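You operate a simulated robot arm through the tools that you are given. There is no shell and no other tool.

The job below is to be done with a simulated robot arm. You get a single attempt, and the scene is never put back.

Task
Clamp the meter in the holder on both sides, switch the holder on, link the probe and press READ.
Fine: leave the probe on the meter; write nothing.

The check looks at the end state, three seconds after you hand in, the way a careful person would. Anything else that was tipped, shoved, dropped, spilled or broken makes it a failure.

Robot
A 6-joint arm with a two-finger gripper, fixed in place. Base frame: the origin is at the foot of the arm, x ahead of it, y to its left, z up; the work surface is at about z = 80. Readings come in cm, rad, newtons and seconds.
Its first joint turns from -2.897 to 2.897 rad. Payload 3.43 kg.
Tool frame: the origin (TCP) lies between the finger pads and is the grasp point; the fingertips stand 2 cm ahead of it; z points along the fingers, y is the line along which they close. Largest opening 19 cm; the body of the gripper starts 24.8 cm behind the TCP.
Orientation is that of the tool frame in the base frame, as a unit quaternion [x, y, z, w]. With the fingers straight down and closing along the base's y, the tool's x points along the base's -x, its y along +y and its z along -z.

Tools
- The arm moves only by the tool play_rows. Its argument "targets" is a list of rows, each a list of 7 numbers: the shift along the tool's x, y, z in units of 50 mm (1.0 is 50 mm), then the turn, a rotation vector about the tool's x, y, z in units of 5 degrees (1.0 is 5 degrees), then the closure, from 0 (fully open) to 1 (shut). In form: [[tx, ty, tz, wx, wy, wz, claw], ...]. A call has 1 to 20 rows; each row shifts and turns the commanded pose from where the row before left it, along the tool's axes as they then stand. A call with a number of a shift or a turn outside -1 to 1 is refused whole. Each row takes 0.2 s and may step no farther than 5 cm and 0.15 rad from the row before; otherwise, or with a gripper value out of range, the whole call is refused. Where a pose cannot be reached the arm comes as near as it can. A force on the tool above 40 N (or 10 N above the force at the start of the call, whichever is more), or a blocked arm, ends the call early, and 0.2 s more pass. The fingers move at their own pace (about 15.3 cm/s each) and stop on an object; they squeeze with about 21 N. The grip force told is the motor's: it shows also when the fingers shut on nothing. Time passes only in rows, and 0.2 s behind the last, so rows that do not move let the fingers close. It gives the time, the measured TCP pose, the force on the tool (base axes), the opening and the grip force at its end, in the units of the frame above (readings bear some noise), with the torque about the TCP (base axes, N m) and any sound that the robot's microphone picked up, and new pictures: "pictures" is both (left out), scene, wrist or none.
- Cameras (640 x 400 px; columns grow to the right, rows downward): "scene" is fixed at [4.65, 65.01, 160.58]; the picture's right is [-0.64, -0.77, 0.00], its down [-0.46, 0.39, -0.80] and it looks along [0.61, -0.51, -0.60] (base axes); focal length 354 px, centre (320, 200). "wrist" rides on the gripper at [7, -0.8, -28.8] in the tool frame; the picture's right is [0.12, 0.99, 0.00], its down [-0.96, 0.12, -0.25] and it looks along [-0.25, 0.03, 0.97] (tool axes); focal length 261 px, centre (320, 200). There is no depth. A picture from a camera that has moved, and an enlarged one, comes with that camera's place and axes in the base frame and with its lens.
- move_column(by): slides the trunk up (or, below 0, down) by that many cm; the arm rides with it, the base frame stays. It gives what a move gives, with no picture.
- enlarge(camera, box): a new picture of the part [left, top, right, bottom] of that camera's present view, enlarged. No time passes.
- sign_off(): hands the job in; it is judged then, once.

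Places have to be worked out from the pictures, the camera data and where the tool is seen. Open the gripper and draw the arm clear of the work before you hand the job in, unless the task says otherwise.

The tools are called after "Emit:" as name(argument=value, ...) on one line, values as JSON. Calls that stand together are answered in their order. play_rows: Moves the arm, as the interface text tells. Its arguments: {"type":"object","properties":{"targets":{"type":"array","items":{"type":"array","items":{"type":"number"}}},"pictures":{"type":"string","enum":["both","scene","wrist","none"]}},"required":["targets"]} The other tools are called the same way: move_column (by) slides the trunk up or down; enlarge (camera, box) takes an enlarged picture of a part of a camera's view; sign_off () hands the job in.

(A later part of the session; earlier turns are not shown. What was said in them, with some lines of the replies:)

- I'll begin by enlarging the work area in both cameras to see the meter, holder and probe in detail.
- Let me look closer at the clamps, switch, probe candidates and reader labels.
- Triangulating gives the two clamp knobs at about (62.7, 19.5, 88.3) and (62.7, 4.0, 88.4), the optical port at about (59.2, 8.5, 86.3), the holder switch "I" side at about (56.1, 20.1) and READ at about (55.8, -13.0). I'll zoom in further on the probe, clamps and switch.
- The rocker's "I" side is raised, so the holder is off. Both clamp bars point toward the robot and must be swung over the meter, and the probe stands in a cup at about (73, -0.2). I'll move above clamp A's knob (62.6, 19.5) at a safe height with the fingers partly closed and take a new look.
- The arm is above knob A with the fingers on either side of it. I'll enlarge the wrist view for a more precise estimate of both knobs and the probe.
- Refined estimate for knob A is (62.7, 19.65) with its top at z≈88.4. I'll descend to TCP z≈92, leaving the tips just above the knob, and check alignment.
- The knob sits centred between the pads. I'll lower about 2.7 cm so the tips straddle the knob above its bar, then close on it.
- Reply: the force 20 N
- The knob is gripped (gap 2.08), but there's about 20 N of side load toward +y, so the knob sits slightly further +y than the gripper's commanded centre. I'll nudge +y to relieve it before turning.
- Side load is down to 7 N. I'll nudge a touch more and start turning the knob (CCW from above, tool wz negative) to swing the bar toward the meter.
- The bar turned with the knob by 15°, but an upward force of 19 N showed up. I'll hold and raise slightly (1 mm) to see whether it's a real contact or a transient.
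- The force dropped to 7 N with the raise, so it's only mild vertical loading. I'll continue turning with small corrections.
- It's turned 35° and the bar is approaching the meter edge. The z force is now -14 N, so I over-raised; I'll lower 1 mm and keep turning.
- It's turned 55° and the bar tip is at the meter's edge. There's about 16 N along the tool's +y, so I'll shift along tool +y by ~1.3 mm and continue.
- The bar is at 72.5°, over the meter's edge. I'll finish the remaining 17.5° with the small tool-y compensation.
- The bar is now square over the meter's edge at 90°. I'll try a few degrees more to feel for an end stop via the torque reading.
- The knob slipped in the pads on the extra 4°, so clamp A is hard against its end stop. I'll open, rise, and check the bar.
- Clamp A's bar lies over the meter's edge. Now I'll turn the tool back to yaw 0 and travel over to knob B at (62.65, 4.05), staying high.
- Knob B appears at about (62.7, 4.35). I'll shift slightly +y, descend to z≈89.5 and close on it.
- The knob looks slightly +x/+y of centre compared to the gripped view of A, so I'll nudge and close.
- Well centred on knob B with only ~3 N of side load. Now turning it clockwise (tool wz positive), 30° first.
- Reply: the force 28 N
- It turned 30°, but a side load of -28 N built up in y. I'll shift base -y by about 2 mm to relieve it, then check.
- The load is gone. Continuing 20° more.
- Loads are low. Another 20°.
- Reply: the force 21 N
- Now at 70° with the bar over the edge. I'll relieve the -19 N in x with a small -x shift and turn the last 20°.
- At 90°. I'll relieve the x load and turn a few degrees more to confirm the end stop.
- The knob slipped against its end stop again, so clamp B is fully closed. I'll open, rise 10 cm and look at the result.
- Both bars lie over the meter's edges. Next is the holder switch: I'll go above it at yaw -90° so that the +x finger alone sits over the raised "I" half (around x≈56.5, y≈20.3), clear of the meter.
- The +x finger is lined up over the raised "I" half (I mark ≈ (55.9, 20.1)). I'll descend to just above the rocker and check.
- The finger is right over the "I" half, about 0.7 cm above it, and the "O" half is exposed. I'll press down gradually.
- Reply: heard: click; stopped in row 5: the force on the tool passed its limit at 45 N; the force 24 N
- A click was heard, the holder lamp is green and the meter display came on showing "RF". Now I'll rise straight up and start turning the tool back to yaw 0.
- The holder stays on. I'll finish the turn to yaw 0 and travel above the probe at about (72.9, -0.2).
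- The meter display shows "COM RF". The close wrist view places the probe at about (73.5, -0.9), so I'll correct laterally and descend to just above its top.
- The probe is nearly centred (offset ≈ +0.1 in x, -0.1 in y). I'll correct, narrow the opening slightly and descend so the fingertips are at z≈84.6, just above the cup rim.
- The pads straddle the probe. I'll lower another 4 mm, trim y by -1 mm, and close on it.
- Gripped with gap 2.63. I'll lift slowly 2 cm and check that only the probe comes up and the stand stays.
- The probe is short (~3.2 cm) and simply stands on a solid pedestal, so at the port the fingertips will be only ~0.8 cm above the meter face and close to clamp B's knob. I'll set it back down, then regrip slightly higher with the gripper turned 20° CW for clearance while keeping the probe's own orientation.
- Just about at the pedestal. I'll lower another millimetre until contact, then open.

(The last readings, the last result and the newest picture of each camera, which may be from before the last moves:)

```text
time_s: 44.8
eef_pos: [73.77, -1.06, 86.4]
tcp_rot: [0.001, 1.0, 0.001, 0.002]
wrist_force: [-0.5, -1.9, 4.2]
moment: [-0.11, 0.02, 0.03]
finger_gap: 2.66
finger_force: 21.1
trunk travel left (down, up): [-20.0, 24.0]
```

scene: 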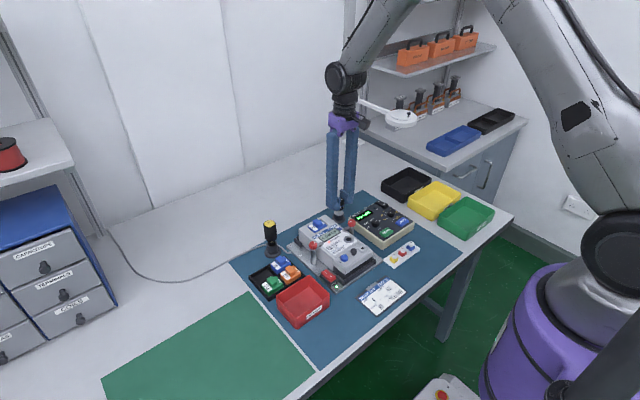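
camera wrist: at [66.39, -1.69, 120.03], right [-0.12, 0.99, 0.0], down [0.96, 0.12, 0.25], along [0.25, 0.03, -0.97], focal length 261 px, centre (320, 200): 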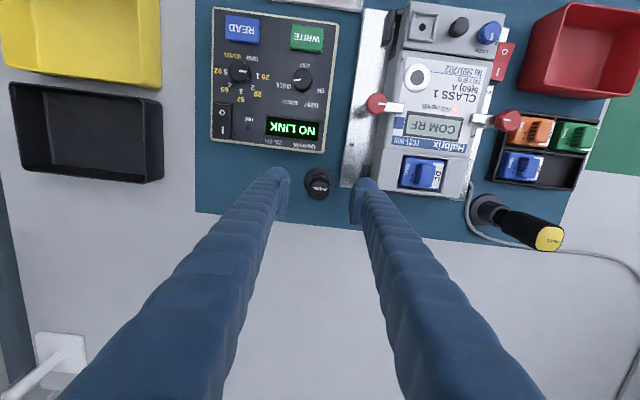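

Contact at ~4 N. I'll open, rise 3 mm and turn the gripper 20° CW about the probe.

Emit:
play_rows(targets=[[0, 0, 0, 0, 0, 0, 0.78], [0, 0, 0, 0, 0, 0, 0.72], [0, 0, -0.06, 0, 0, 0, 0.72], [0, 0, 0, 0, 0, 1, 0.72], [0, 0, 0, 0, 0, 1, 0.72], [0, 0, 0, 0, 0, 1, 0.72], [0, 0, 0, 0, 0, 1, 0.72], [0, 0, 0, 0, 0, 0, 0.72]], pictures="scene")

Emit:
enlarge(camera="wrist", box=[270, 140, 380, 209])

Emit:
enlarge(camera="scene", box=[315, 190, 375, 228])

```text
time_s: 46.6
eef_pos: [73.61, -0.97, 86.74]
tcp_rot: [0.174, 0.985, 0.0, 0.0]
wrist_force: [-0.1, -0.8, 0.7]
moment: [0.0, -0.01, 0.01]
finger_gap: 5.34
finger_force: 0.0
trunk travel left (down, up): [-20.0, 24.0]
```

scene: 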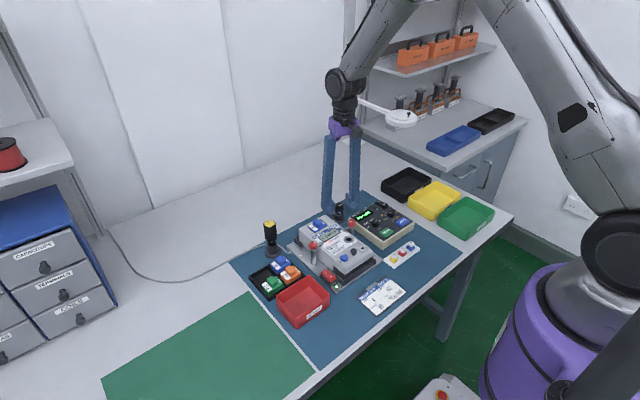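

```text
5.80 times, centred on (325, 174) of wrist
camera zoom: at [66.72, 0.53, 115.5], right [0.23, 0.97, 0.0], down [0.94, -0.22, 0.25], along [0.24, -0.06, -0.97], focal length 1511 px, centre (291, 348)
```

zoom: 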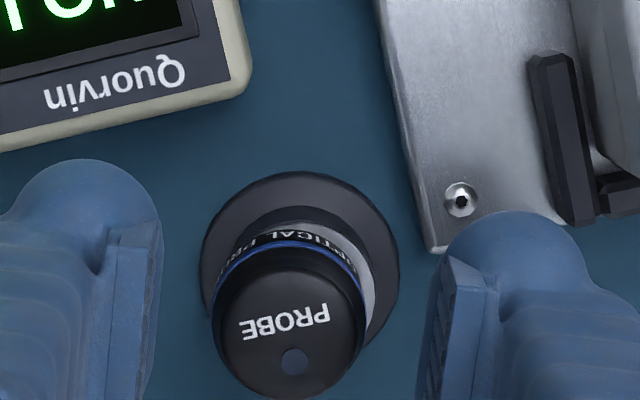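

```text
10.53 times, centred on (345, 209) of scene
camera zoom: at [4.65, 65.01, 160.58], right [-0.64, -0.77, 0.0], down [-0.46, 0.39, -0.8], along [0.61, -0.51, -0.6], focal length 3731 px, centre (57, 105)
```

zoom: 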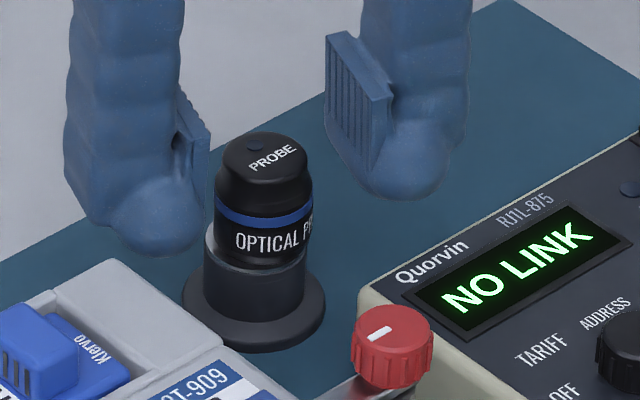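

The probe stands stably on the pedestal. I'll shift about -2 mm along tool y to centre it between the pads and close again.

Emit:
play_rows(targets=[[0.018, -0.038, 0, 0, 0, 0, 0.72], [0, 0, 0, 0, 0, 0, 0.8], [0, 0, 0, 0, 0, 0, 0.83], [0, 0, 0, 0, 0, 0, 1.0], [0, 0, 0, 0, 0, 0, 1.0], [0, 0, 0, 0, 0, 0, 1.0]], pictures="none")

Emit:
enlarge(camera="wrist", box=[270, 140, 380, 209])

Emit:
enlarge(camera="scene", box=[315, 190, 375, 228])

```text
time_s: 48.0
eef_pos: [73.61, -1.2, 86.87]
tcp_rot: [0.173, 0.985, 0.001, 0.001]
wrist_force: [1.4, -0.5, 11.8]
moment: [-0.02, -0.06, -0.01]
finger_gap: 2.62
finger_force: 21.0
trunk travel left (down, up): [-20.0, 24.0]
```

```text
5.80 times, centred on (325, 174) of wrist
camera zoom: at [66.53, 0.39, 115.58], right [0.23, 0.97, 0.0], down [0.94, -0.22, 0.25], along [0.24, -0.06, -0.97], focal length 1511 px, centre (291, 348)
```

zoom: 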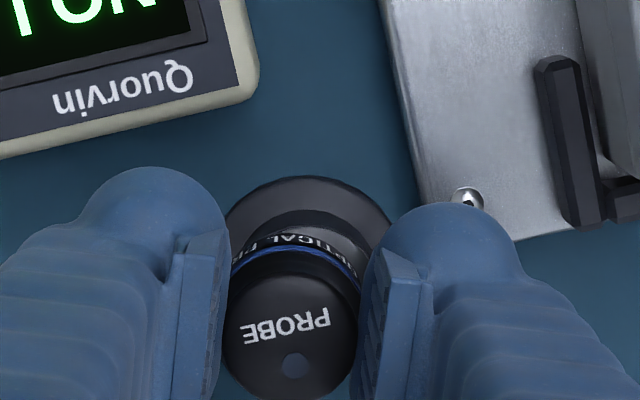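

```text
10.53 times, centred on (345, 209) of scene
camera zoom: at [4.65, 65.01, 160.58], right [-0.64, -0.77, 0.0], down [-0.46, 0.39, -0.8], along [0.61, -0.51, -0.6], focal length 3731 px, centre (57, 105)
```

zoom: 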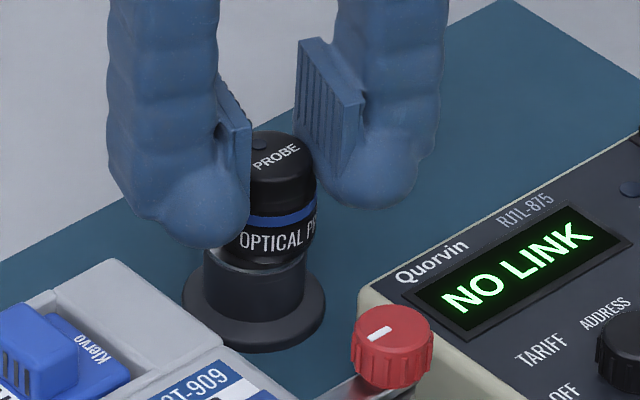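

Regripped with the gripper turned and the probe's orientation kept. I'll lift to ~95 and check the grip.

Emit:
play_rows(targets=[[0, 0, -0.05, 0, 0, 0, 1.0], [0, 0, -0.15, 0, 0, 0, 1.0], [0, 0, -0.4, 0, 0, 0, 1.0], [0, 0, -0.6, 0, 0, 0, 1.0], [0, 0, -0.5, 0, 0, 0, 1.0], [0, 0, 0, 0, 0, 0, 1.0]], pictures="scene")

Emit:
enlarge(camera="scene", box=[310, 170, 380, 228])

Emit:
enlarge(camera="wrist", box=[270, 140, 380, 209])

```text
time_s: 49.4
eef_pos: [73.46, -0.95, 95.2]
tcp_rot: [0.174, 0.985, 0.001, 0.001]
wrist_force: [0.4, 0.2, 0.4]
moment: [0.01, 0.02, -0.01]
finger_gap: 2.61
finger_force: 20.8
trunk travel left (down, up): [-20.0, 24.0]
```

scene: 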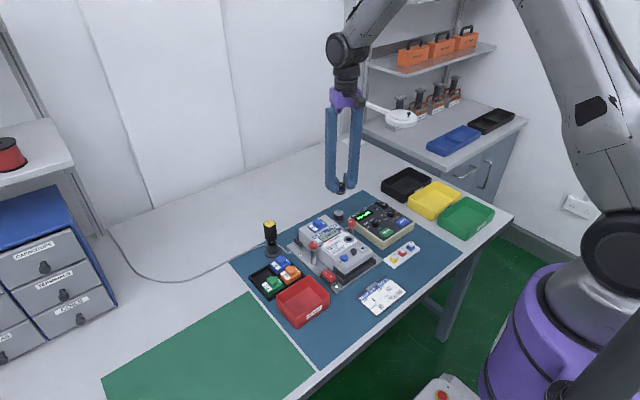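

```text
6.90 times, centred on (345, 199) of scene
camera zoom: at [4.65, 65.01, 160.58], right [-0.64, -0.77, 0.0], down [-0.46, 0.39, -0.8], along [0.61, -0.51, -0.6], focal length 2445 px, centre (148, 207)
```

zoom: 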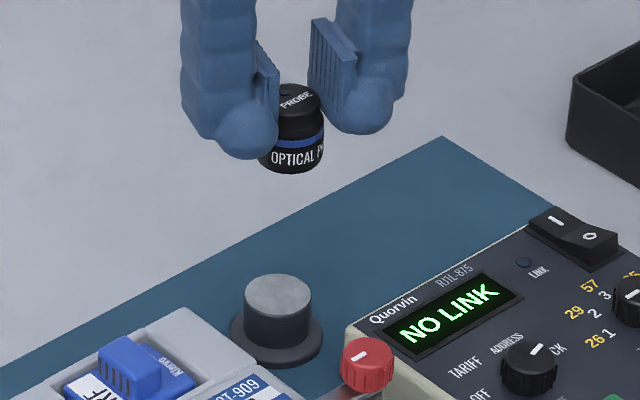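

```text
5.80 times, centred on (325, 174) of wrist
camera zoom: at [66.61, 0.45, 124.07], right [0.23, 0.97, 0.0], down [0.94, -0.22, 0.25], along [0.24, -0.06, -0.97], focal length 1511 px, centre (291, 348)
```

zoom: 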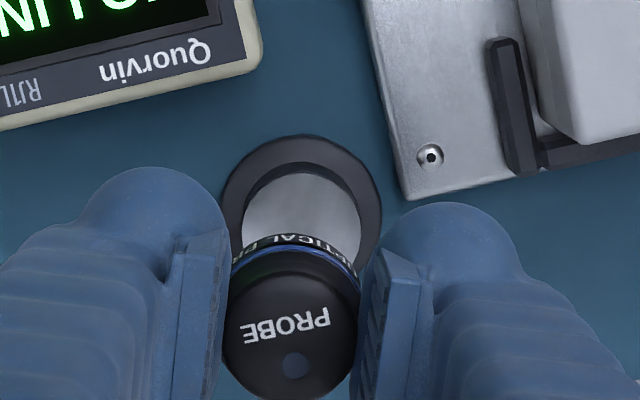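

Probe held upright, pedestal left in place. Now moving across to above the optical port (≈(58.9, 8.6)) at the same height.

Emit:
play_rows(targets=[[0.675, 0.163, 0, 0, 0, 0, 1.0], [0.675, 0.163, 0, 0, 0, 0, 1.0], [0.675, 0.163, 0, 0, 0, 0, 1.0], [0.675, 0.163, 0, 0, 0, 0, 1.0], [0.675, 0.163, 0, 0, 0, 0, 1.0], [0, 0, 0, 0, 0, 0, 1.0]], pictures="both")

Emit:
enlarge(camera="wrist", box=[260, 120, 390, 201])

Emit:
enlarge(camera="scene", box=[300, 195, 400, 265])

```text
time_s: 50.8
eef_pos: [58.97, 8.59, 95.25]
tcp_rot: [0.173, 0.985, 0.001, 0.001]
wrist_force: [0.0, -0.2, -0.8]
moment: [-0.08, -0.01, 0.01]
finger_gap: 2.61
finger_force: 20.2
trunk travel left (down, up): [-20.0, 24.0]
camera wrist: at [52.06, 10.11, 124.0], right [0.23, 0.97, 0.0], down [0.94, -0.22, 0.25], along [0.24, -0.06, -0.97], focal length 261 px, centre (320, 200)
```

scene: 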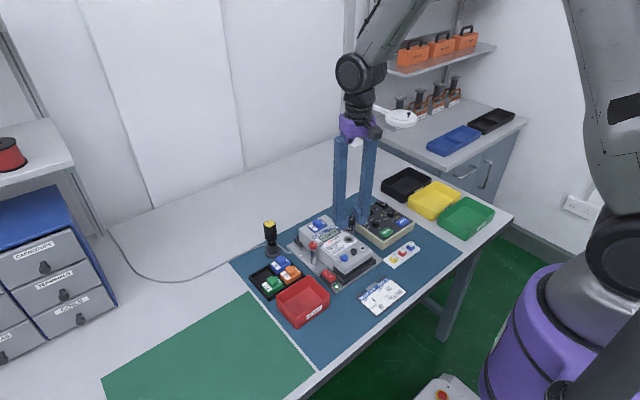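
wrist: 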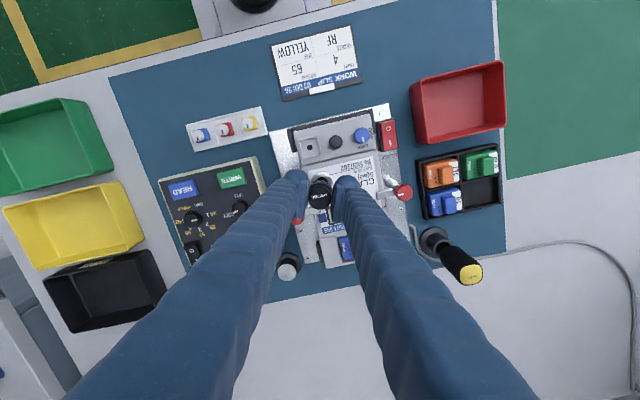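

```text
4.92 times, centred on (325, 160) of wrist
camera zoom: at [52.06, 10.11, 124.0], right [0.23, 0.97, 0.0], down [0.94, -0.22, 0.25], along [0.24, -0.06, -0.97], focal length 1283 px, centre (295, 394)
```

zoom: 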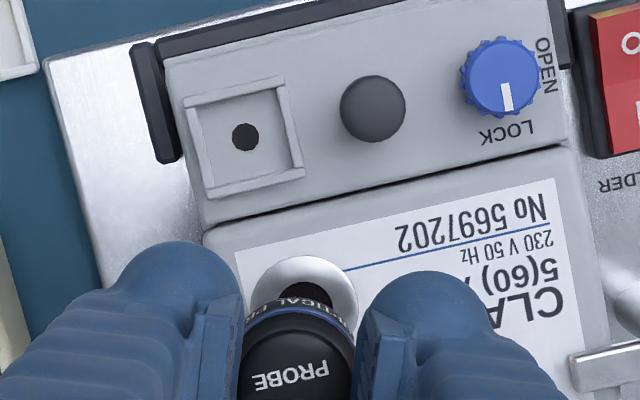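

```text
5.71 times, centred on (350, 230) of scene
camera zoom: at [4.65, 65.01, 160.58], right [-0.64, -0.77, 0.0], down [-0.46, 0.39, -0.8], along [0.61, -0.51, -0.6], focal length 2026 px, centre (149, 29)
```

zoom: 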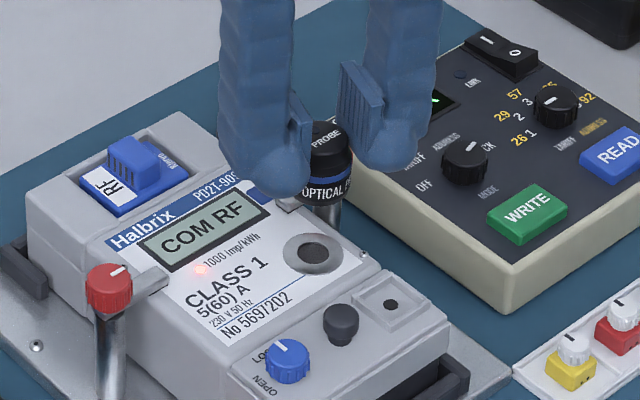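

The port ring is seen at about (59.0, 8.75), so the probe needs ~+2 mm along tool y. I'll apply this and descend to z≈91 for a check.

Emit:
play_rows(targets=[[-0.018, 0.044, 0, 0, 0, 0, 1.0], [0, 0, 0.4, 0, 0, 0, 1.0], [0, 0, 0.4, 0, 0, 0, 1.0], [0, 0, 0, 0, 0, 0, 1.0]], pictures="scene")

Emit:
enlarge(camera="wrist", box=[270, 130, 380, 199])

Emit:
enlarge(camera="scene", box=[310, 205, 380, 255])

```text
time_s: 51.8
eef_pos: [59.35, 8.86, 91.12]
tcp_rot: [0.174, 0.985, 0.0, 0.001]
wrist_force: [-0.6, -0.5, -3.3]
moment: [-0.04, 0.05, -0.01]
finger_gap: 2.62
finger_force: 20.9
trunk travel left (down, up): [-20.0, 24.0]
```

scene: 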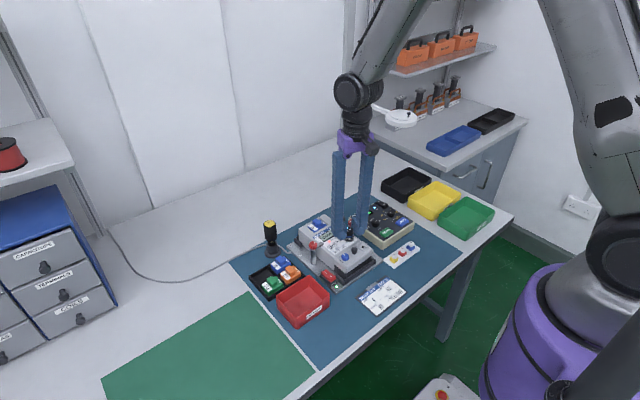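

```text
5.80 times, centred on (325, 164) of wrist
camera zoom: at [52.29, 10.31, 119.93], right [0.23, 0.97, 0.0], down [0.94, -0.22, 0.25], along [0.24, -0.06, -0.97], focal length 1511 px, centre (291, 406)
```

zoom: 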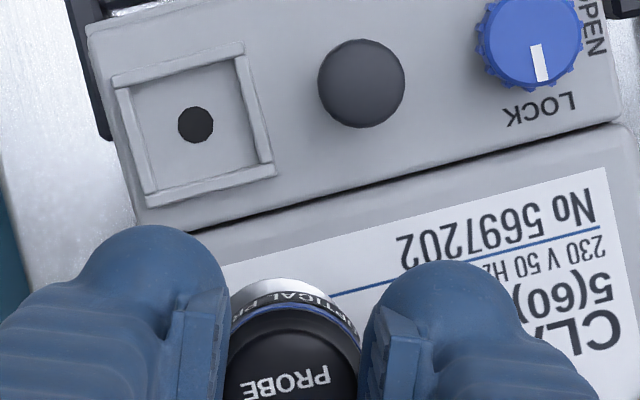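

```text
8.00 times, centred on (345, 230) of scene
camera zoom: at [4.65, 65.01, 160.58], right [-0.64, -0.77, 0.0], down [-0.46, 0.39, -0.8], along [0.61, -0.51, -0.6], focal length 2836 px, centre (120, -40)
```

zoom: 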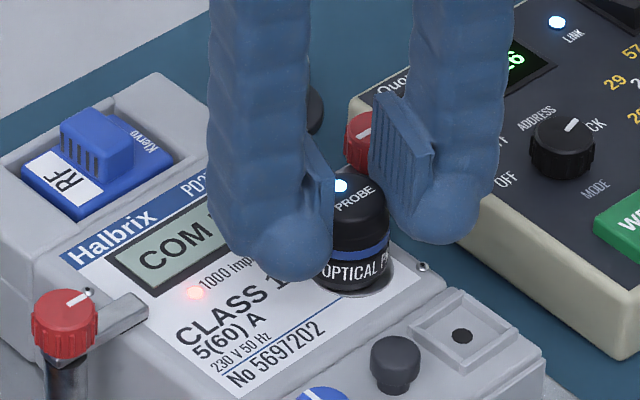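

The LINK lamp and the probe's LED are already lit, so the probe is just above the port. Let me look more closely at the alignment between ring and probe before lowering.

Emit:
enlarge(camera="wrist", box=[300, 170, 345, 200])

Emit:
enlarge(camera="scene", box=[340, 222, 372, 246])

Emit:
enlarge(camera="scene", box=[360, 195, 430, 245])

```text
13.33 times, centred on (322, 185) of wrist
camera zoom: at [52.29, 10.31, 119.93], right [0.23, 0.97, 0.0], down [0.94, -0.22, 0.25], along [0.24, -0.06, -0.97], focal length 3475 px, centre (287, 400)
```

zoom: 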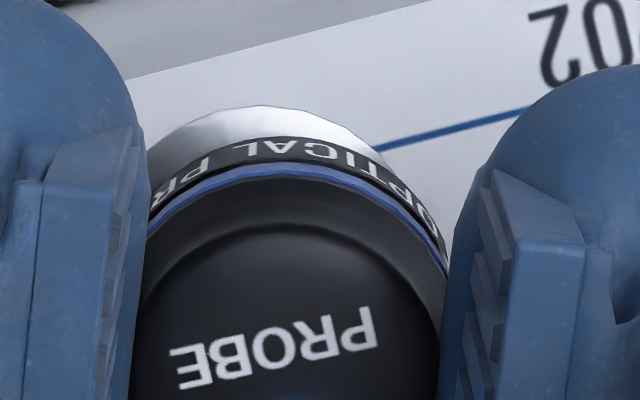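

```text
16.00 times, centred on (356, 234) of scene
camera zoom: at [4.65, 65.01, 160.58], right [-0.64, -0.77, 0.0], down [-0.46, 0.39, -0.8], along [0.61, -0.51, -0.6], focal length 5672 px, centre (-256, -344)
```

zoom: 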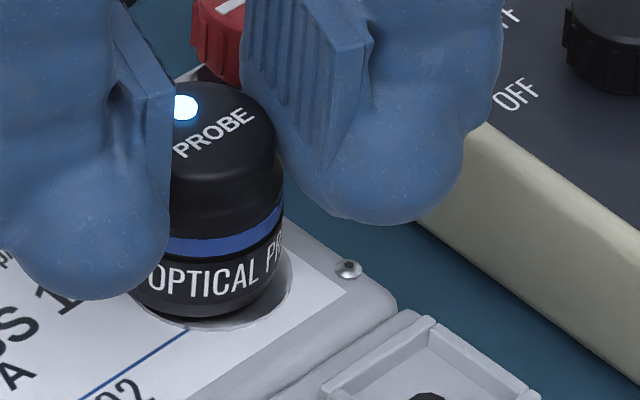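

```text
8.00 times, centred on (395, 220) of scene
camera zoom: at [4.65, 65.01, 160.58], right [-0.64, -0.77, 0.0], down [-0.46, 0.39, -0.8], along [0.61, -0.51, -0.6], focal length 2836 px, centre (-280, 40)
```

zoom: 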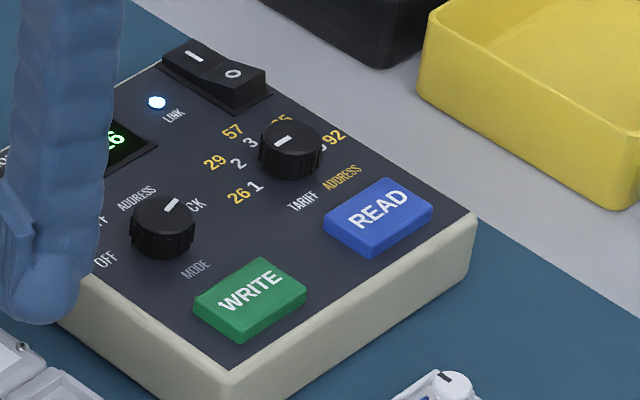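

In both views the ring is a little to the -y side of the probe (about 2 mm). I'll shift the probe -2 mm along tool y and re-check.

Emit:
play_rows(targets=[[0.006, -0.04, 0, 0, 0, 0, 1.0], [0, 0, 0, 0, 0, 0, 1.0], [0, 0, 0, 0, 0, 0, 1.0]], pictures="none")

Emit:
enlarge(camera="wrist", box=[300, 170, 345, 200])

Emit:
enlarge(camera="scene", box=[340, 222, 372, 246])

```text
time_s: 52.6
eef_pos: [59.24, 8.6, 91.24]
tcp_rot: [0.173, 0.985, 0.001, 0.002]
wrist_force: [-1.5, 0.4, -4.6]
moment: [0.01, 0.09, -0.01]
finger_gap: 2.62
finger_force: 20.5
trunk travel left (down, up): [-20.0, 24.0]
```

```text
13.33 times, centred on (322, 185) of wrist
camera zoom: at [52.2, 10.11, 119.98], right [0.23, 0.97, 0.0], down [0.94, -0.22, 0.25], along [0.24, -0.06, -0.97], focal length 3475 px, centre (287, 400)
```

zoom: 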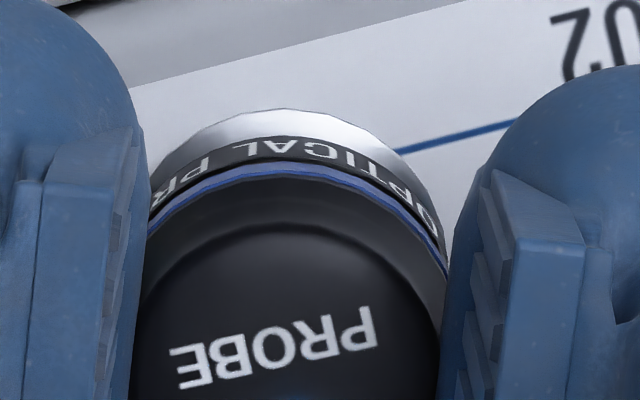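

```text
16.00 times, centred on (356, 234) of scene
camera zoom: at [4.65, 65.01, 160.58], right [-0.64, -0.77, 0.0], down [-0.46, 0.39, -0.8], along [0.61, -0.51, -0.6], focal length 5672 px, centre (-256, -344)
```

zoom: 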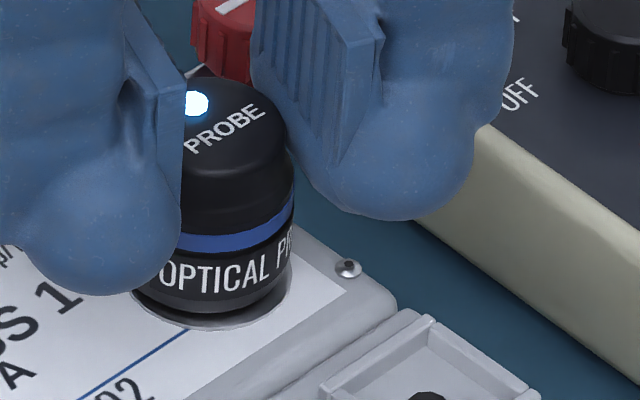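

The alignment is now within about 1 mm. I'll trim slightly more and lower gently onto the port, watching the force.

Emit:
play_rows(targets=[[0, -0.014, 0.02, 0, 0, 0, 1.0], [0, 0, 0.03, 0, 0, 0, 1.0], [0, 0, 0.02, 0, 0, 0, 1.0], [0, 0, 0, 0, 0, 0, 1.0]], pictures="none")

Emit:
enlarge(camera="scene", box=[340, 222, 372, 246])

Emit:
enlarge(camera="wrist", box=[300, 170, 345, 200])

```text
time_s: 53.6
eef_pos: [59.14, 8.57, 91.09]
tcp_rot: [0.174, 0.985, 0.001, 0.002]
wrist_force: [2.9, 0.0, 30.4]
moment: [0.0, -0.09, 0.01]
finger_gap: 2.63
finger_force: 21.3
trunk travel left (down, up): [-20.0, 24.0]
```

```text
16.00 times, centred on (356, 234) of scene
camera zoom: at [4.65, 65.01, 160.58], right [-0.64, -0.77, 0.0], down [-0.46, 0.39, -0.8], along [0.61, -0.51, -0.6], focal length 5672 px, centre (-256, -344)
```

zoom: 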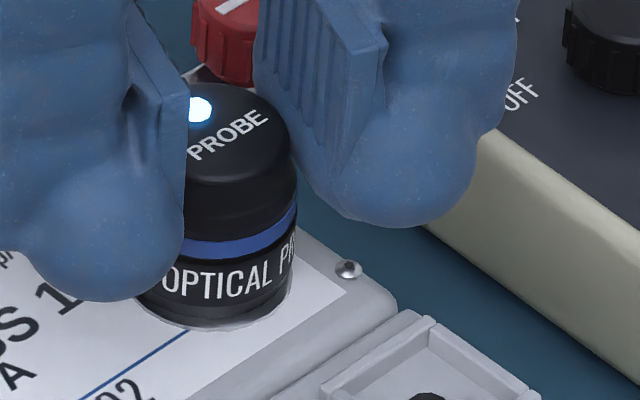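

```text
13.33 times, centred on (322, 185) of wrist
camera zoom: at [52.04, 10.04, 119.79], right [0.23, 0.97, 0.0], down [0.94, -0.22, 0.25], along [0.25, -0.05, -0.97], focal length 3475 px, centre (287, 400)
```

zoom: 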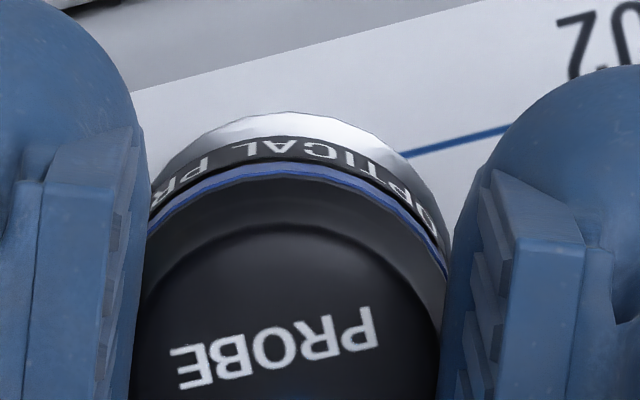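

Contact reached at ~30 N with the probe concentric on the port ring. I'll relieve the pressure by 2 mm, then open the fingers gently.

Emit:
play_rows(targets=[[0, 0, -0.03, 0, 0, 0, 1.0], [0, 0, -0.01, 0, 0, 0, 1.0], [0, 0, 0, 0, 0, 0, 1.0]], pictures="none")

```text
time_s: 54.4
eef_pos: [59.13, 8.38, 91.12]
tcp_rot: [0.174, 0.985, 0.0, 0.001]
wrist_force: [2.8, 1.5, 7.8]
moment: [0.0, -0.16, 0.03]
finger_gap: 2.6
finger_force: 21.2
trunk travel left (down, up): [-20.0, 24.0]
```

Force is down to 8 N. Opening now.

Emit:
play_rows(targets=[[0, 0, 0, 0, 0, 0, 0.84], [0, 0, 0, 0, 0, 0, 0.78], [0, 0, 0, 0, 0, 0, 0.72], [0, 0, 0, 0, 0, 0, 0.72]], pictures="scene")

Emit:
enlarge(camera="scene", box=[325, 205, 405, 255])

Emit:
enlarge(camera="wrist", box=[270, 130, 380, 199])

```text
time_s: 55.4
eef_pos: [58.97, 8.51, 91.14]
tcp_rot: [0.174, 0.985, 0.001, 0.0]
wrist_force: [0.3, -0.2, -0.6]
moment: [-0.04, 0.02, 0.02]
finger_gap: 5.3
finger_force: 0.0
trunk travel left (down, up): [-20.0, 24.0]
```

scene: 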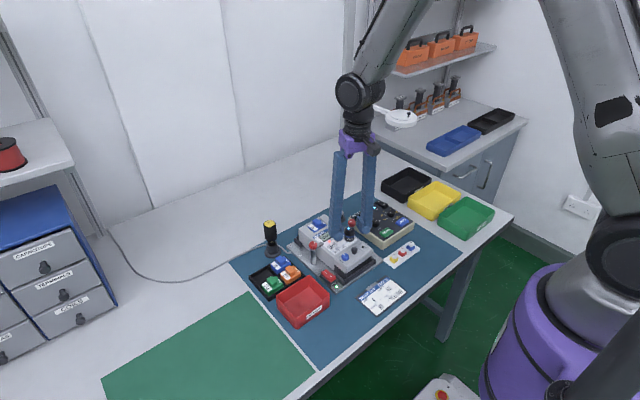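

```text
8.00 times, centred on (365, 230) of scene
camera zoom: at [4.65, 65.01, 160.58], right [-0.64, -0.77, 0.0], down [-0.46, 0.39, -0.8], along [0.61, -0.51, -0.6], focal length 2836 px, centre (-40, -40)
```

zoom: 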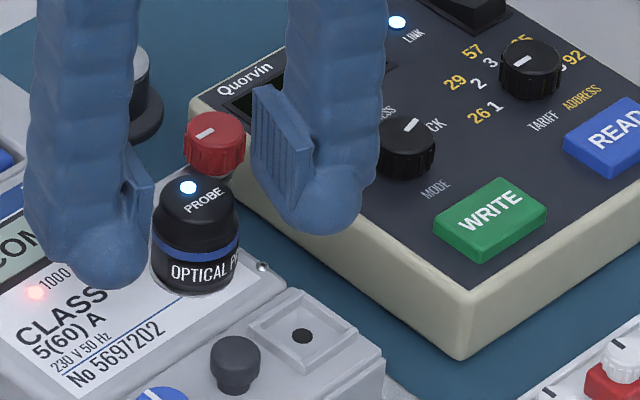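

```text
5.80 times, centred on (325, 164) of wrist
camera zoom: at [52.09, 9.99, 119.85], right [0.23, 0.97, 0.0], down [0.94, -0.22, 0.25], along [0.24, -0.06, -0.97], focal length 1511 px, centre (291, 406)
```

zoom: 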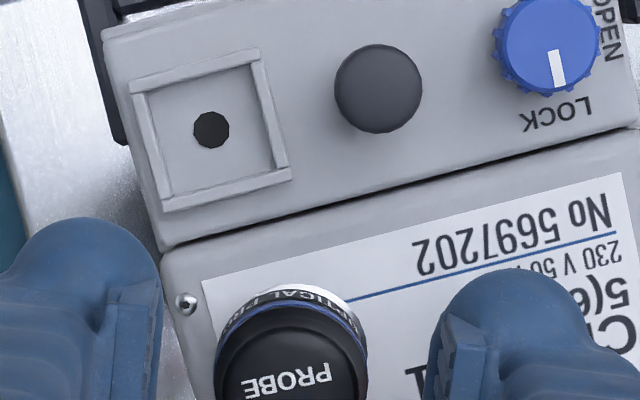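

The probe stays on the port with the LINK lamp lit. I'll rise straight up, turn back to yaw 0, close the fingers, and move above READ (~(55.8, -13)).

Emit:
play_rows(targets=[[0, 0, -0.4, 0, 0, 0, 0.72], [0, 0, -0.8, 0, 0, 0, 0.72], [0, 0, -0.8, 0, 0, 0, 0.72], [0, 0, 0, 0, 0, -1, 0.72], [0, 0, 0, 0, 0, -1, 0.85], [0, 0, 0, 0, 0, -1, 1.0], [0, 0, 0, 0, 0, -1, 1.0], [0.132, -0.86, 0, 0, 0, 0, 1.0], [0.132, -0.86, 0, 0, 0, 0, 1.0], [0.132, -0.86, 0, 0, 0, 0, 1.0], [0.132, -0.86, 0, 0, 0, 0, 1.0], [0.132, -0.86, 0, 0, 0, 0, 1.0], [0, 0, 0.8, 0, 0, 0, 1.0], [0, 0, 0, 0, 0, 0, 1.0]], pictures="both")

Emit:
enlarge(camera="scene", box=[325, 190, 435, 260])

Emit:
enlarge(camera="wrist", box=[250, 100, 400, 194])

```text
time_s: 58.4
eef_pos: [55.73, -13.01, 96.86]
tcp_rot: [-0.001, 1.0, 0.001, 0.002]
wrist_force: [0.2, 0.1, -2.0]
moment: [-0.06, 0.03, 0.01]
finger_gap: 0.0
finger_force: 21.1
trunk travel left (down, up): [-20.0, 24.0]
camera wrist: at [48.69, -13.96, 125.67], right [-0.12, 0.99, 0.0], down [0.96, 0.12, 0.25], along [0.25, 0.03, -0.97], focal length 261 px, centre (320, 200)
```

scene: 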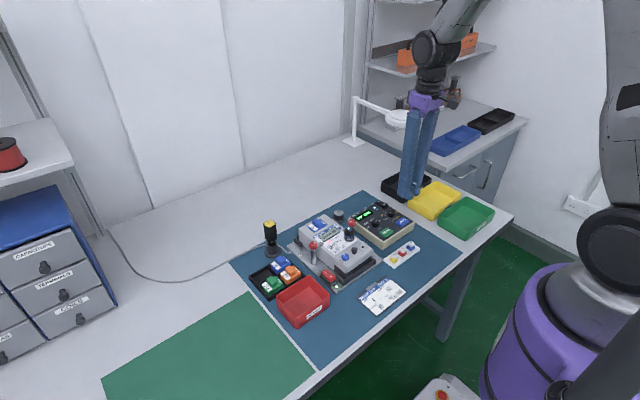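
wrist: 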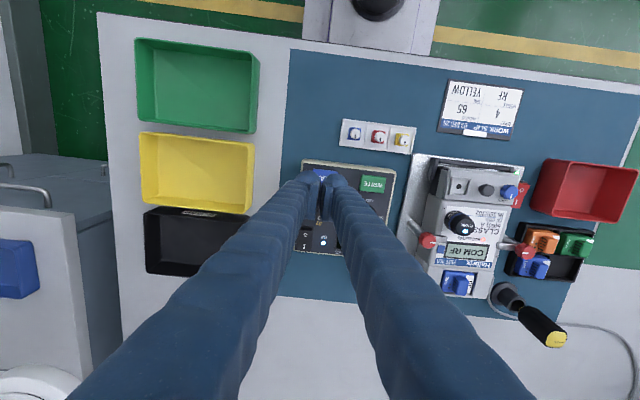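

```text
5.71 times, centred on (380, 225) of scene
camera zoom: at [4.65, 65.01, 160.58], right [-0.64, -0.77, 0.0], down [-0.46, 0.39, -0.8], along [0.61, -0.51, -0.6], focal length 2026 px, centre (-23, 57)
```

zoom: 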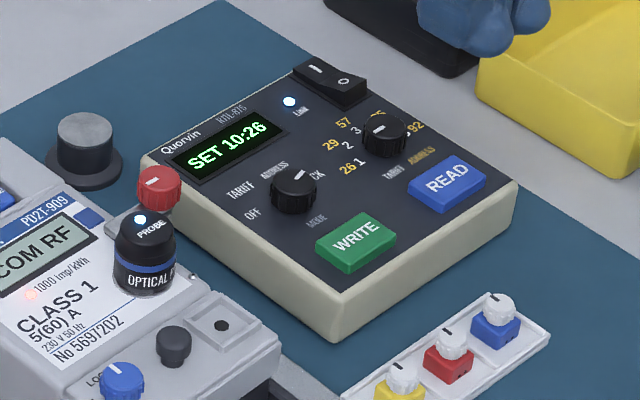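

```text
4.26 times, centred on (325, 147) of wrist
camera zoom: at [48.69, -13.96, 125.67], right [-0.12, 0.99, 0.0], down [0.96, 0.12, 0.25], along [0.25, 0.03, -0.97], focal length 1109 px, centre (299, 426)
```

zoom: 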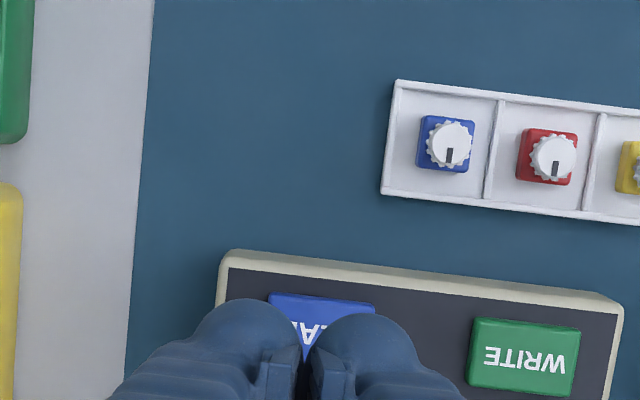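

The reader now shows "SET 10:26" with LINK on (clock mode, only the READ press matters). READ's centre appears at about (55.5, -12.3), so I'll shift +0.5 cm in y and lower to just above it.

Emit:
play_rows(targets=[[0.01, 0.1, 0.6, 0, 0, 0, 1.0], [0, 0, 0.7, 0, 0, 0, 1.0], [0, 0, 0.6, 0, 0, 0, 1.0], [0, 0, 0, 0, 0, 0, 1.0]], pictures="scene")

Emit:
enlarge(camera="scene", box=[350, 195, 430, 245])

Emit:
enlarge(camera="wrist", box=[250, 100, 400, 194])

```text
time_s: 59.4
eef_pos: [55.6, -12.61, 87.59]
tcp_rot: [0.0, 1.0, 0.001, 0.001]
wrist_force: [1.3, -0.3, -0.5]
moment: [0.01, 0.02, -0.01]
finger_gap: 0.0
finger_force: 21.1
trunk travel left (down, up): [-20.0, 24.0]
```

scene: 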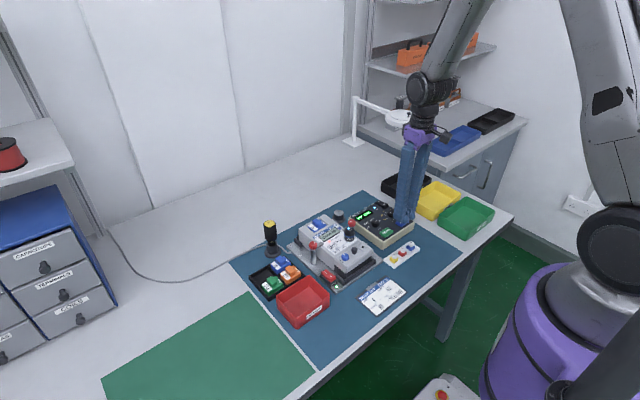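

```text
8.00 times, centred on (390, 220) of scene
camera zoom: at [4.65, 65.01, 160.58], right [-0.64, -0.77, 0.0], down [-0.46, 0.39, -0.8], along [0.61, -0.51, -0.6], focal length 2836 px, centre (-240, 40)
```

zoom: 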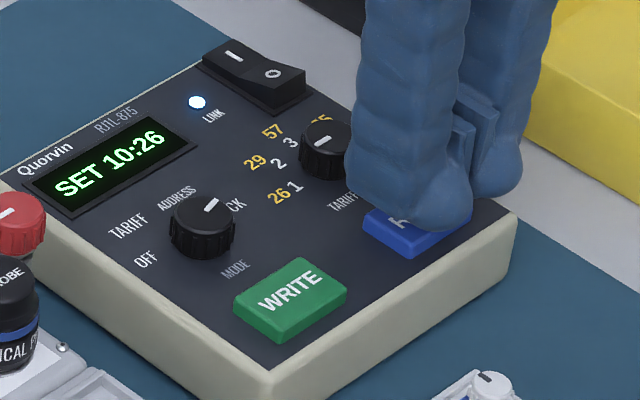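

```text
4.26 times, centred on (325, 147) of wrist
camera zoom: at [48.49, -13.65, 116.39], right [-0.12, 0.99, 0.0], down [0.96, 0.12, 0.25], along [0.25, 0.03, -0.97], focal length 1109 px, centre (299, 426)
```

zoom: 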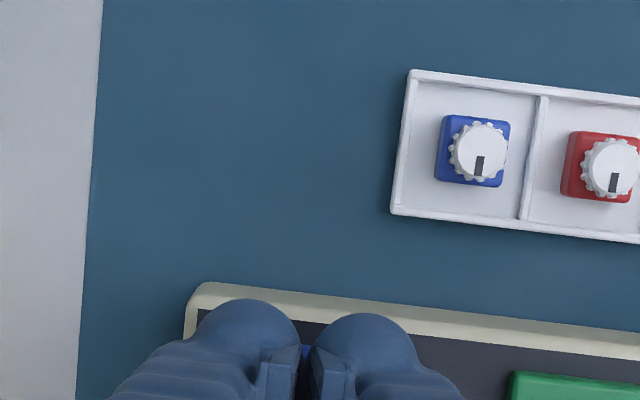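

The closed fingers are over READ, well away from WRITE and the dial. I'll lower in small steps until contact.

Emit:
play_rows(targets=[[0, 0, 0.1, 0, 0, 0, 1.0], [0, 0, 0.1, 0, 0, 0, 1.0], [0, 0, 0.05, 0, 0, 0, 1.0], [0, 0, 0.04, 0, 0, 0, 1.0], [0, 0, 0, 0, 0, 0, 1.0]], pictures="none")

Emit:
enlarge(camera="scene", box=[350, 195, 430, 245])

```text
time_s: 60.6
eef_pos: [55.53, -12.48, 86.3]
tcp_rot: [0.0, 1.0, 0.001, 0.002]
wrist_force: [-0.6, -5.9, 31.8]
moment: [-0.16, 0.11, 0.05]
finger_gap: 0.6
finger_force: 33.8
trunk travel left (down, up): [-20.0, 24.0]
heard: click
```

```text
8.00 times, centred on (390, 220) of scene
camera zoom: at [4.65, 65.01, 160.58], right [-0.64, -0.77, 0.0], down [-0.46, 0.39, -0.8], along [0.61, -0.51, -0.6], focal length 2836 px, centre (-240, 40)
```

zoom: 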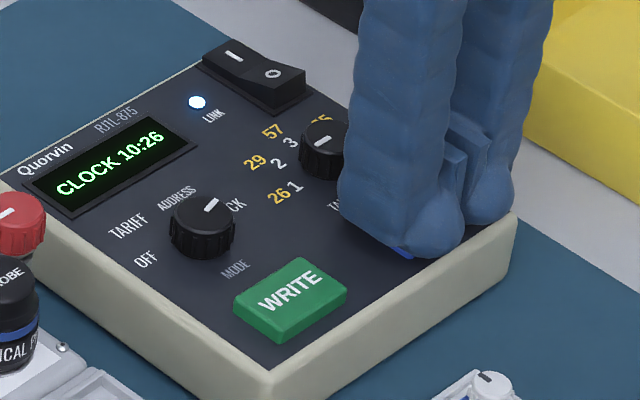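

A click was heard and the display changed to "CLOCK 10:26", so READ is done. I'll lift straight up now.

Emit:
play_rows(targets=[[0, 0, -0.2, 0, 0, 0, 1.0], [0, 0, -0.6, 0, 0, 0, 1.0], [0, 0, -0.9, 0, 0, 0, 1.0], [0, 0, -0.9, 0, 0, 0, 1.0], [0, 0, -0.9, 0, 0, 0, 0.7], [0, 0, -0.9, 0, 0, 0, 0.4], [0, 0, -0.9, 0, 0, 0, 0.2], [0, 0, -0.9, 0, 0, 0, 0.0], [0, 0, 0, 0, 0, 0, 0.0], [0, 0, 0, 0, 0, 0, 0.0]], pictures="both")

Emit:
enlarge(camera="scene", box=[325, 190, 435, 260])

Emit:
enlarge(camera="scene", box=[240, 205, 400, 315])

```text
time_s: 62.8
eef_pos: [55.62, -12.61, 117.04]
tcp_rot: [0.0, 1.0, 0.0, 0.001]
wrist_force: [-0.1, -0.5, 0.7]
moment: [0.02, 0.03, 0.01]
finger_gap: 19.01
finger_force: 0.0
trunk travel left (down, up): [-20.0, 24.0]
camera wrist: at [48.57, -13.57, 145.83], right [-0.12, 0.99, 0.0], down [0.96, 0.12, 0.25], along [0.25, 0.03, -0.97], focal length 261 px, centre (320, 200)
```

scene: 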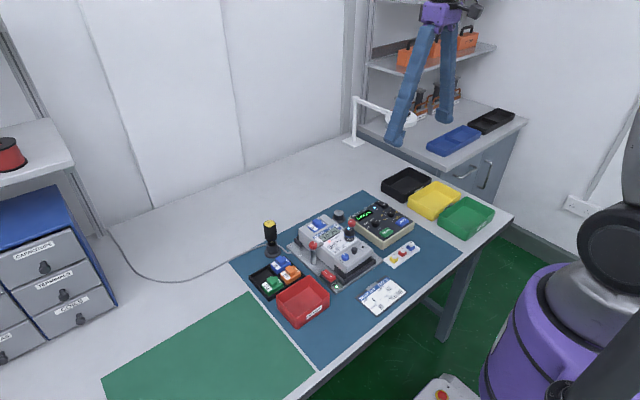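
wrist: 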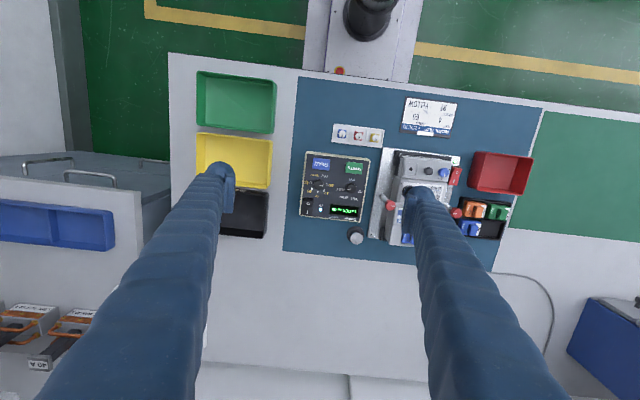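

```text
5.71 times, centred on (380, 225) of scene
camera zoom: at [4.65, 65.01, 160.58], right [-0.64, -0.77, 0.0], down [-0.46, 0.39, -0.8], along [0.61, -0.51, -0.6], focal length 2026 px, centre (-23, 57)
```

zoom: 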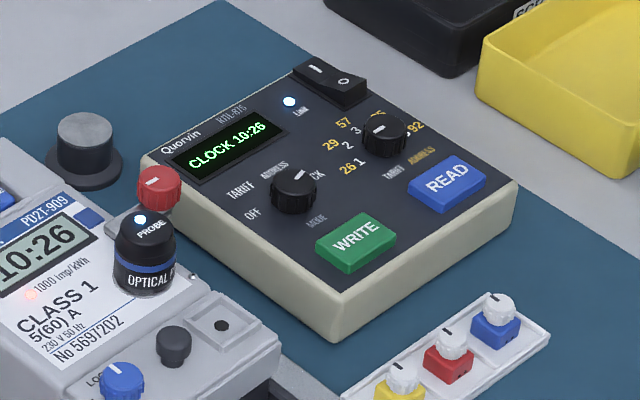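

```text
3.64 times, centred on (320, 260) of scene
camera zoom: at [4.65, 65.01, 160.58], right [-0.64, -0.77, 0.0], down [-0.46, 0.39, -0.8], along [0.61, -0.51, -0.6], focal length 1289 px, centre (320, -18)
```

zoom: 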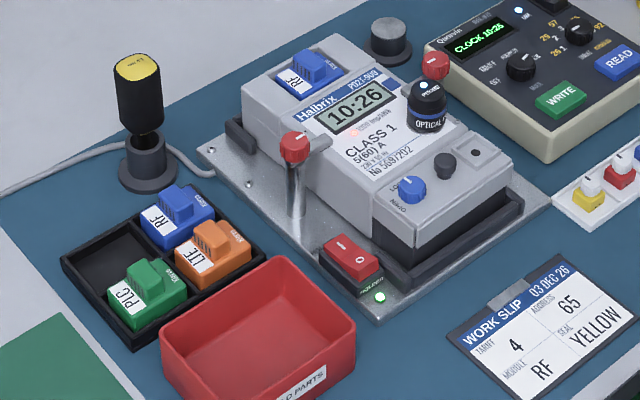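

The reader shows "CLOCK 10:26", the meter shows 10:26, LINK and the holder lamp are lit, and nothing else has moved. I'll check clamp B and the whole area once more while raising the open gripper further clear.

Emit:
play_rows(targets=[[0, 0, -0.6, 0, 0, 0, 0.0], [0, 0, -0.6, 0, 0, 0, 0.0], [0, 0, 0, 0, 0, 0, 0.0], [0, 0, 0, 0, 0, 0, 0.0]], pictures="both")

Emit:
enlarge(camera="wrist", box=[290, 90, 540, 250])

Emit:
enlarge(camera="scene", box=[300, 205, 380, 265])

```text
time_s: 63.8
eef_pos: [55.64, -12.68, 123.11]
tcp_rot: [0.0, 1.0, 0.001, 0.002]
wrist_force: [0.2, 0.3, 0.9]
moment: [0.03, 0.0, -0.01]
finger_gap: 19.01
finger_force: 0.1
trunk travel left (down, up): [-20.0, 24.0]
camera wrist: at [48.49, -13.64, 151.89], right [-0.12, 0.99, 0.0], down [0.96, 0.12, 0.25], along [0.25, 0.03, -0.97], focal length 261 px, centre (320, 200)
```

scene: 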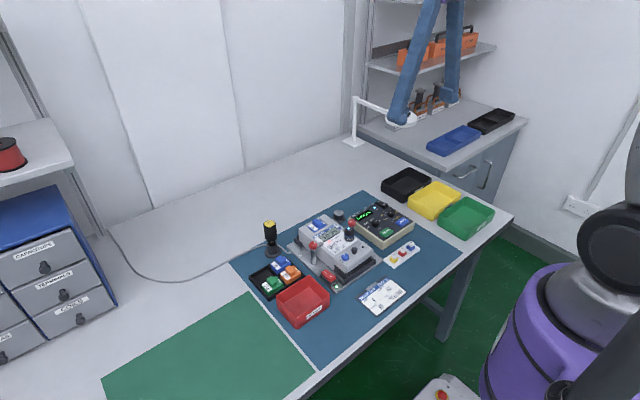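
wrist: 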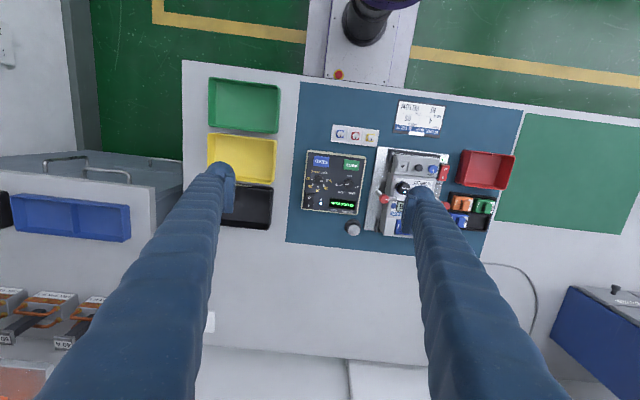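

```text
2.50 times, centred on (415, 170) of wrist
camera zoom: at [48.49, -13.64, 151.89], right [-0.12, 0.99, 0.0], down [0.96, 0.12, 0.25], along [0.25, 0.03, -0.97], focal length 652 px, centre (82, 275)
```

zoom: 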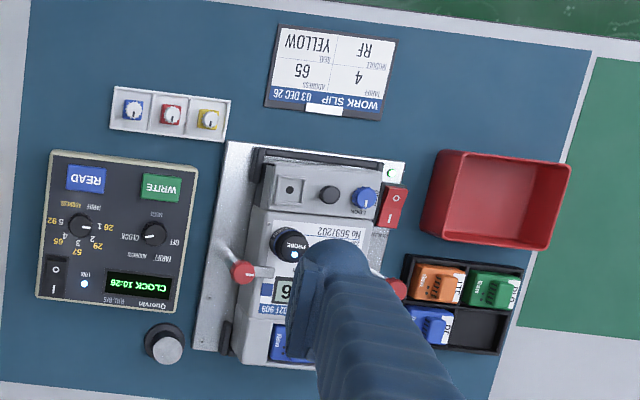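

```text
6.67 times, centred on (340, 235) of scene
camera zoom: at [4.65, 65.01, 160.58], right [-0.64, -0.77, 0.0], down [-0.46, 0.39, -0.8], along [0.61, -0.51, -0.6], focal length 2363 px, centre (187, -33)
```

zoom: 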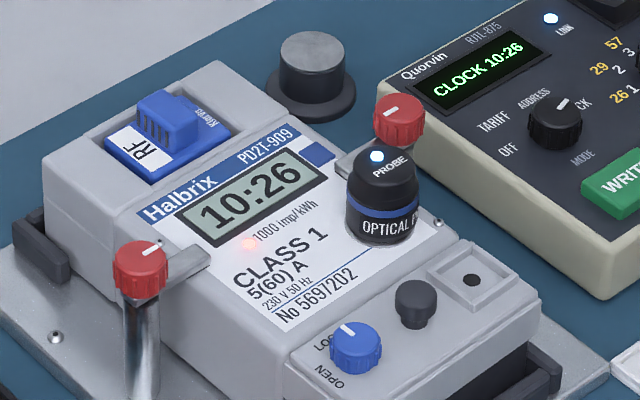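

Both clamps are closed over the meter, the holder is on, and the probe sits on the port with LINK lit. READ gave "CLOCK 10:26", and nothing was written. The gripper is open and well clear, so I'm handing in.

Emit:
sign_off()

```text
The job is handed in.
```

The job is done and handed in; I haven't seen the result of the check.

- **Clamps:** both bars are swung over the meter's edges, each turned until it met its end stop.
- **Holder:** the switch is on. It clicked, the green lamp came on and the meter display lit up.
- **Probe:** it is on the meter's optical port, and the reader's LINK lamp is lit. I set it back on its stand once to take a better grip. The probe's empty stand is still in place.
- **READ:** I pressed it once. The reader now shows "CLOCK 10:26" and the meter shows 10:26. I didn't touch WRITE or the reader's dials.

The last pictures show nothing else moved, tipped or dropped. The gripper is open and raised clear of the work.
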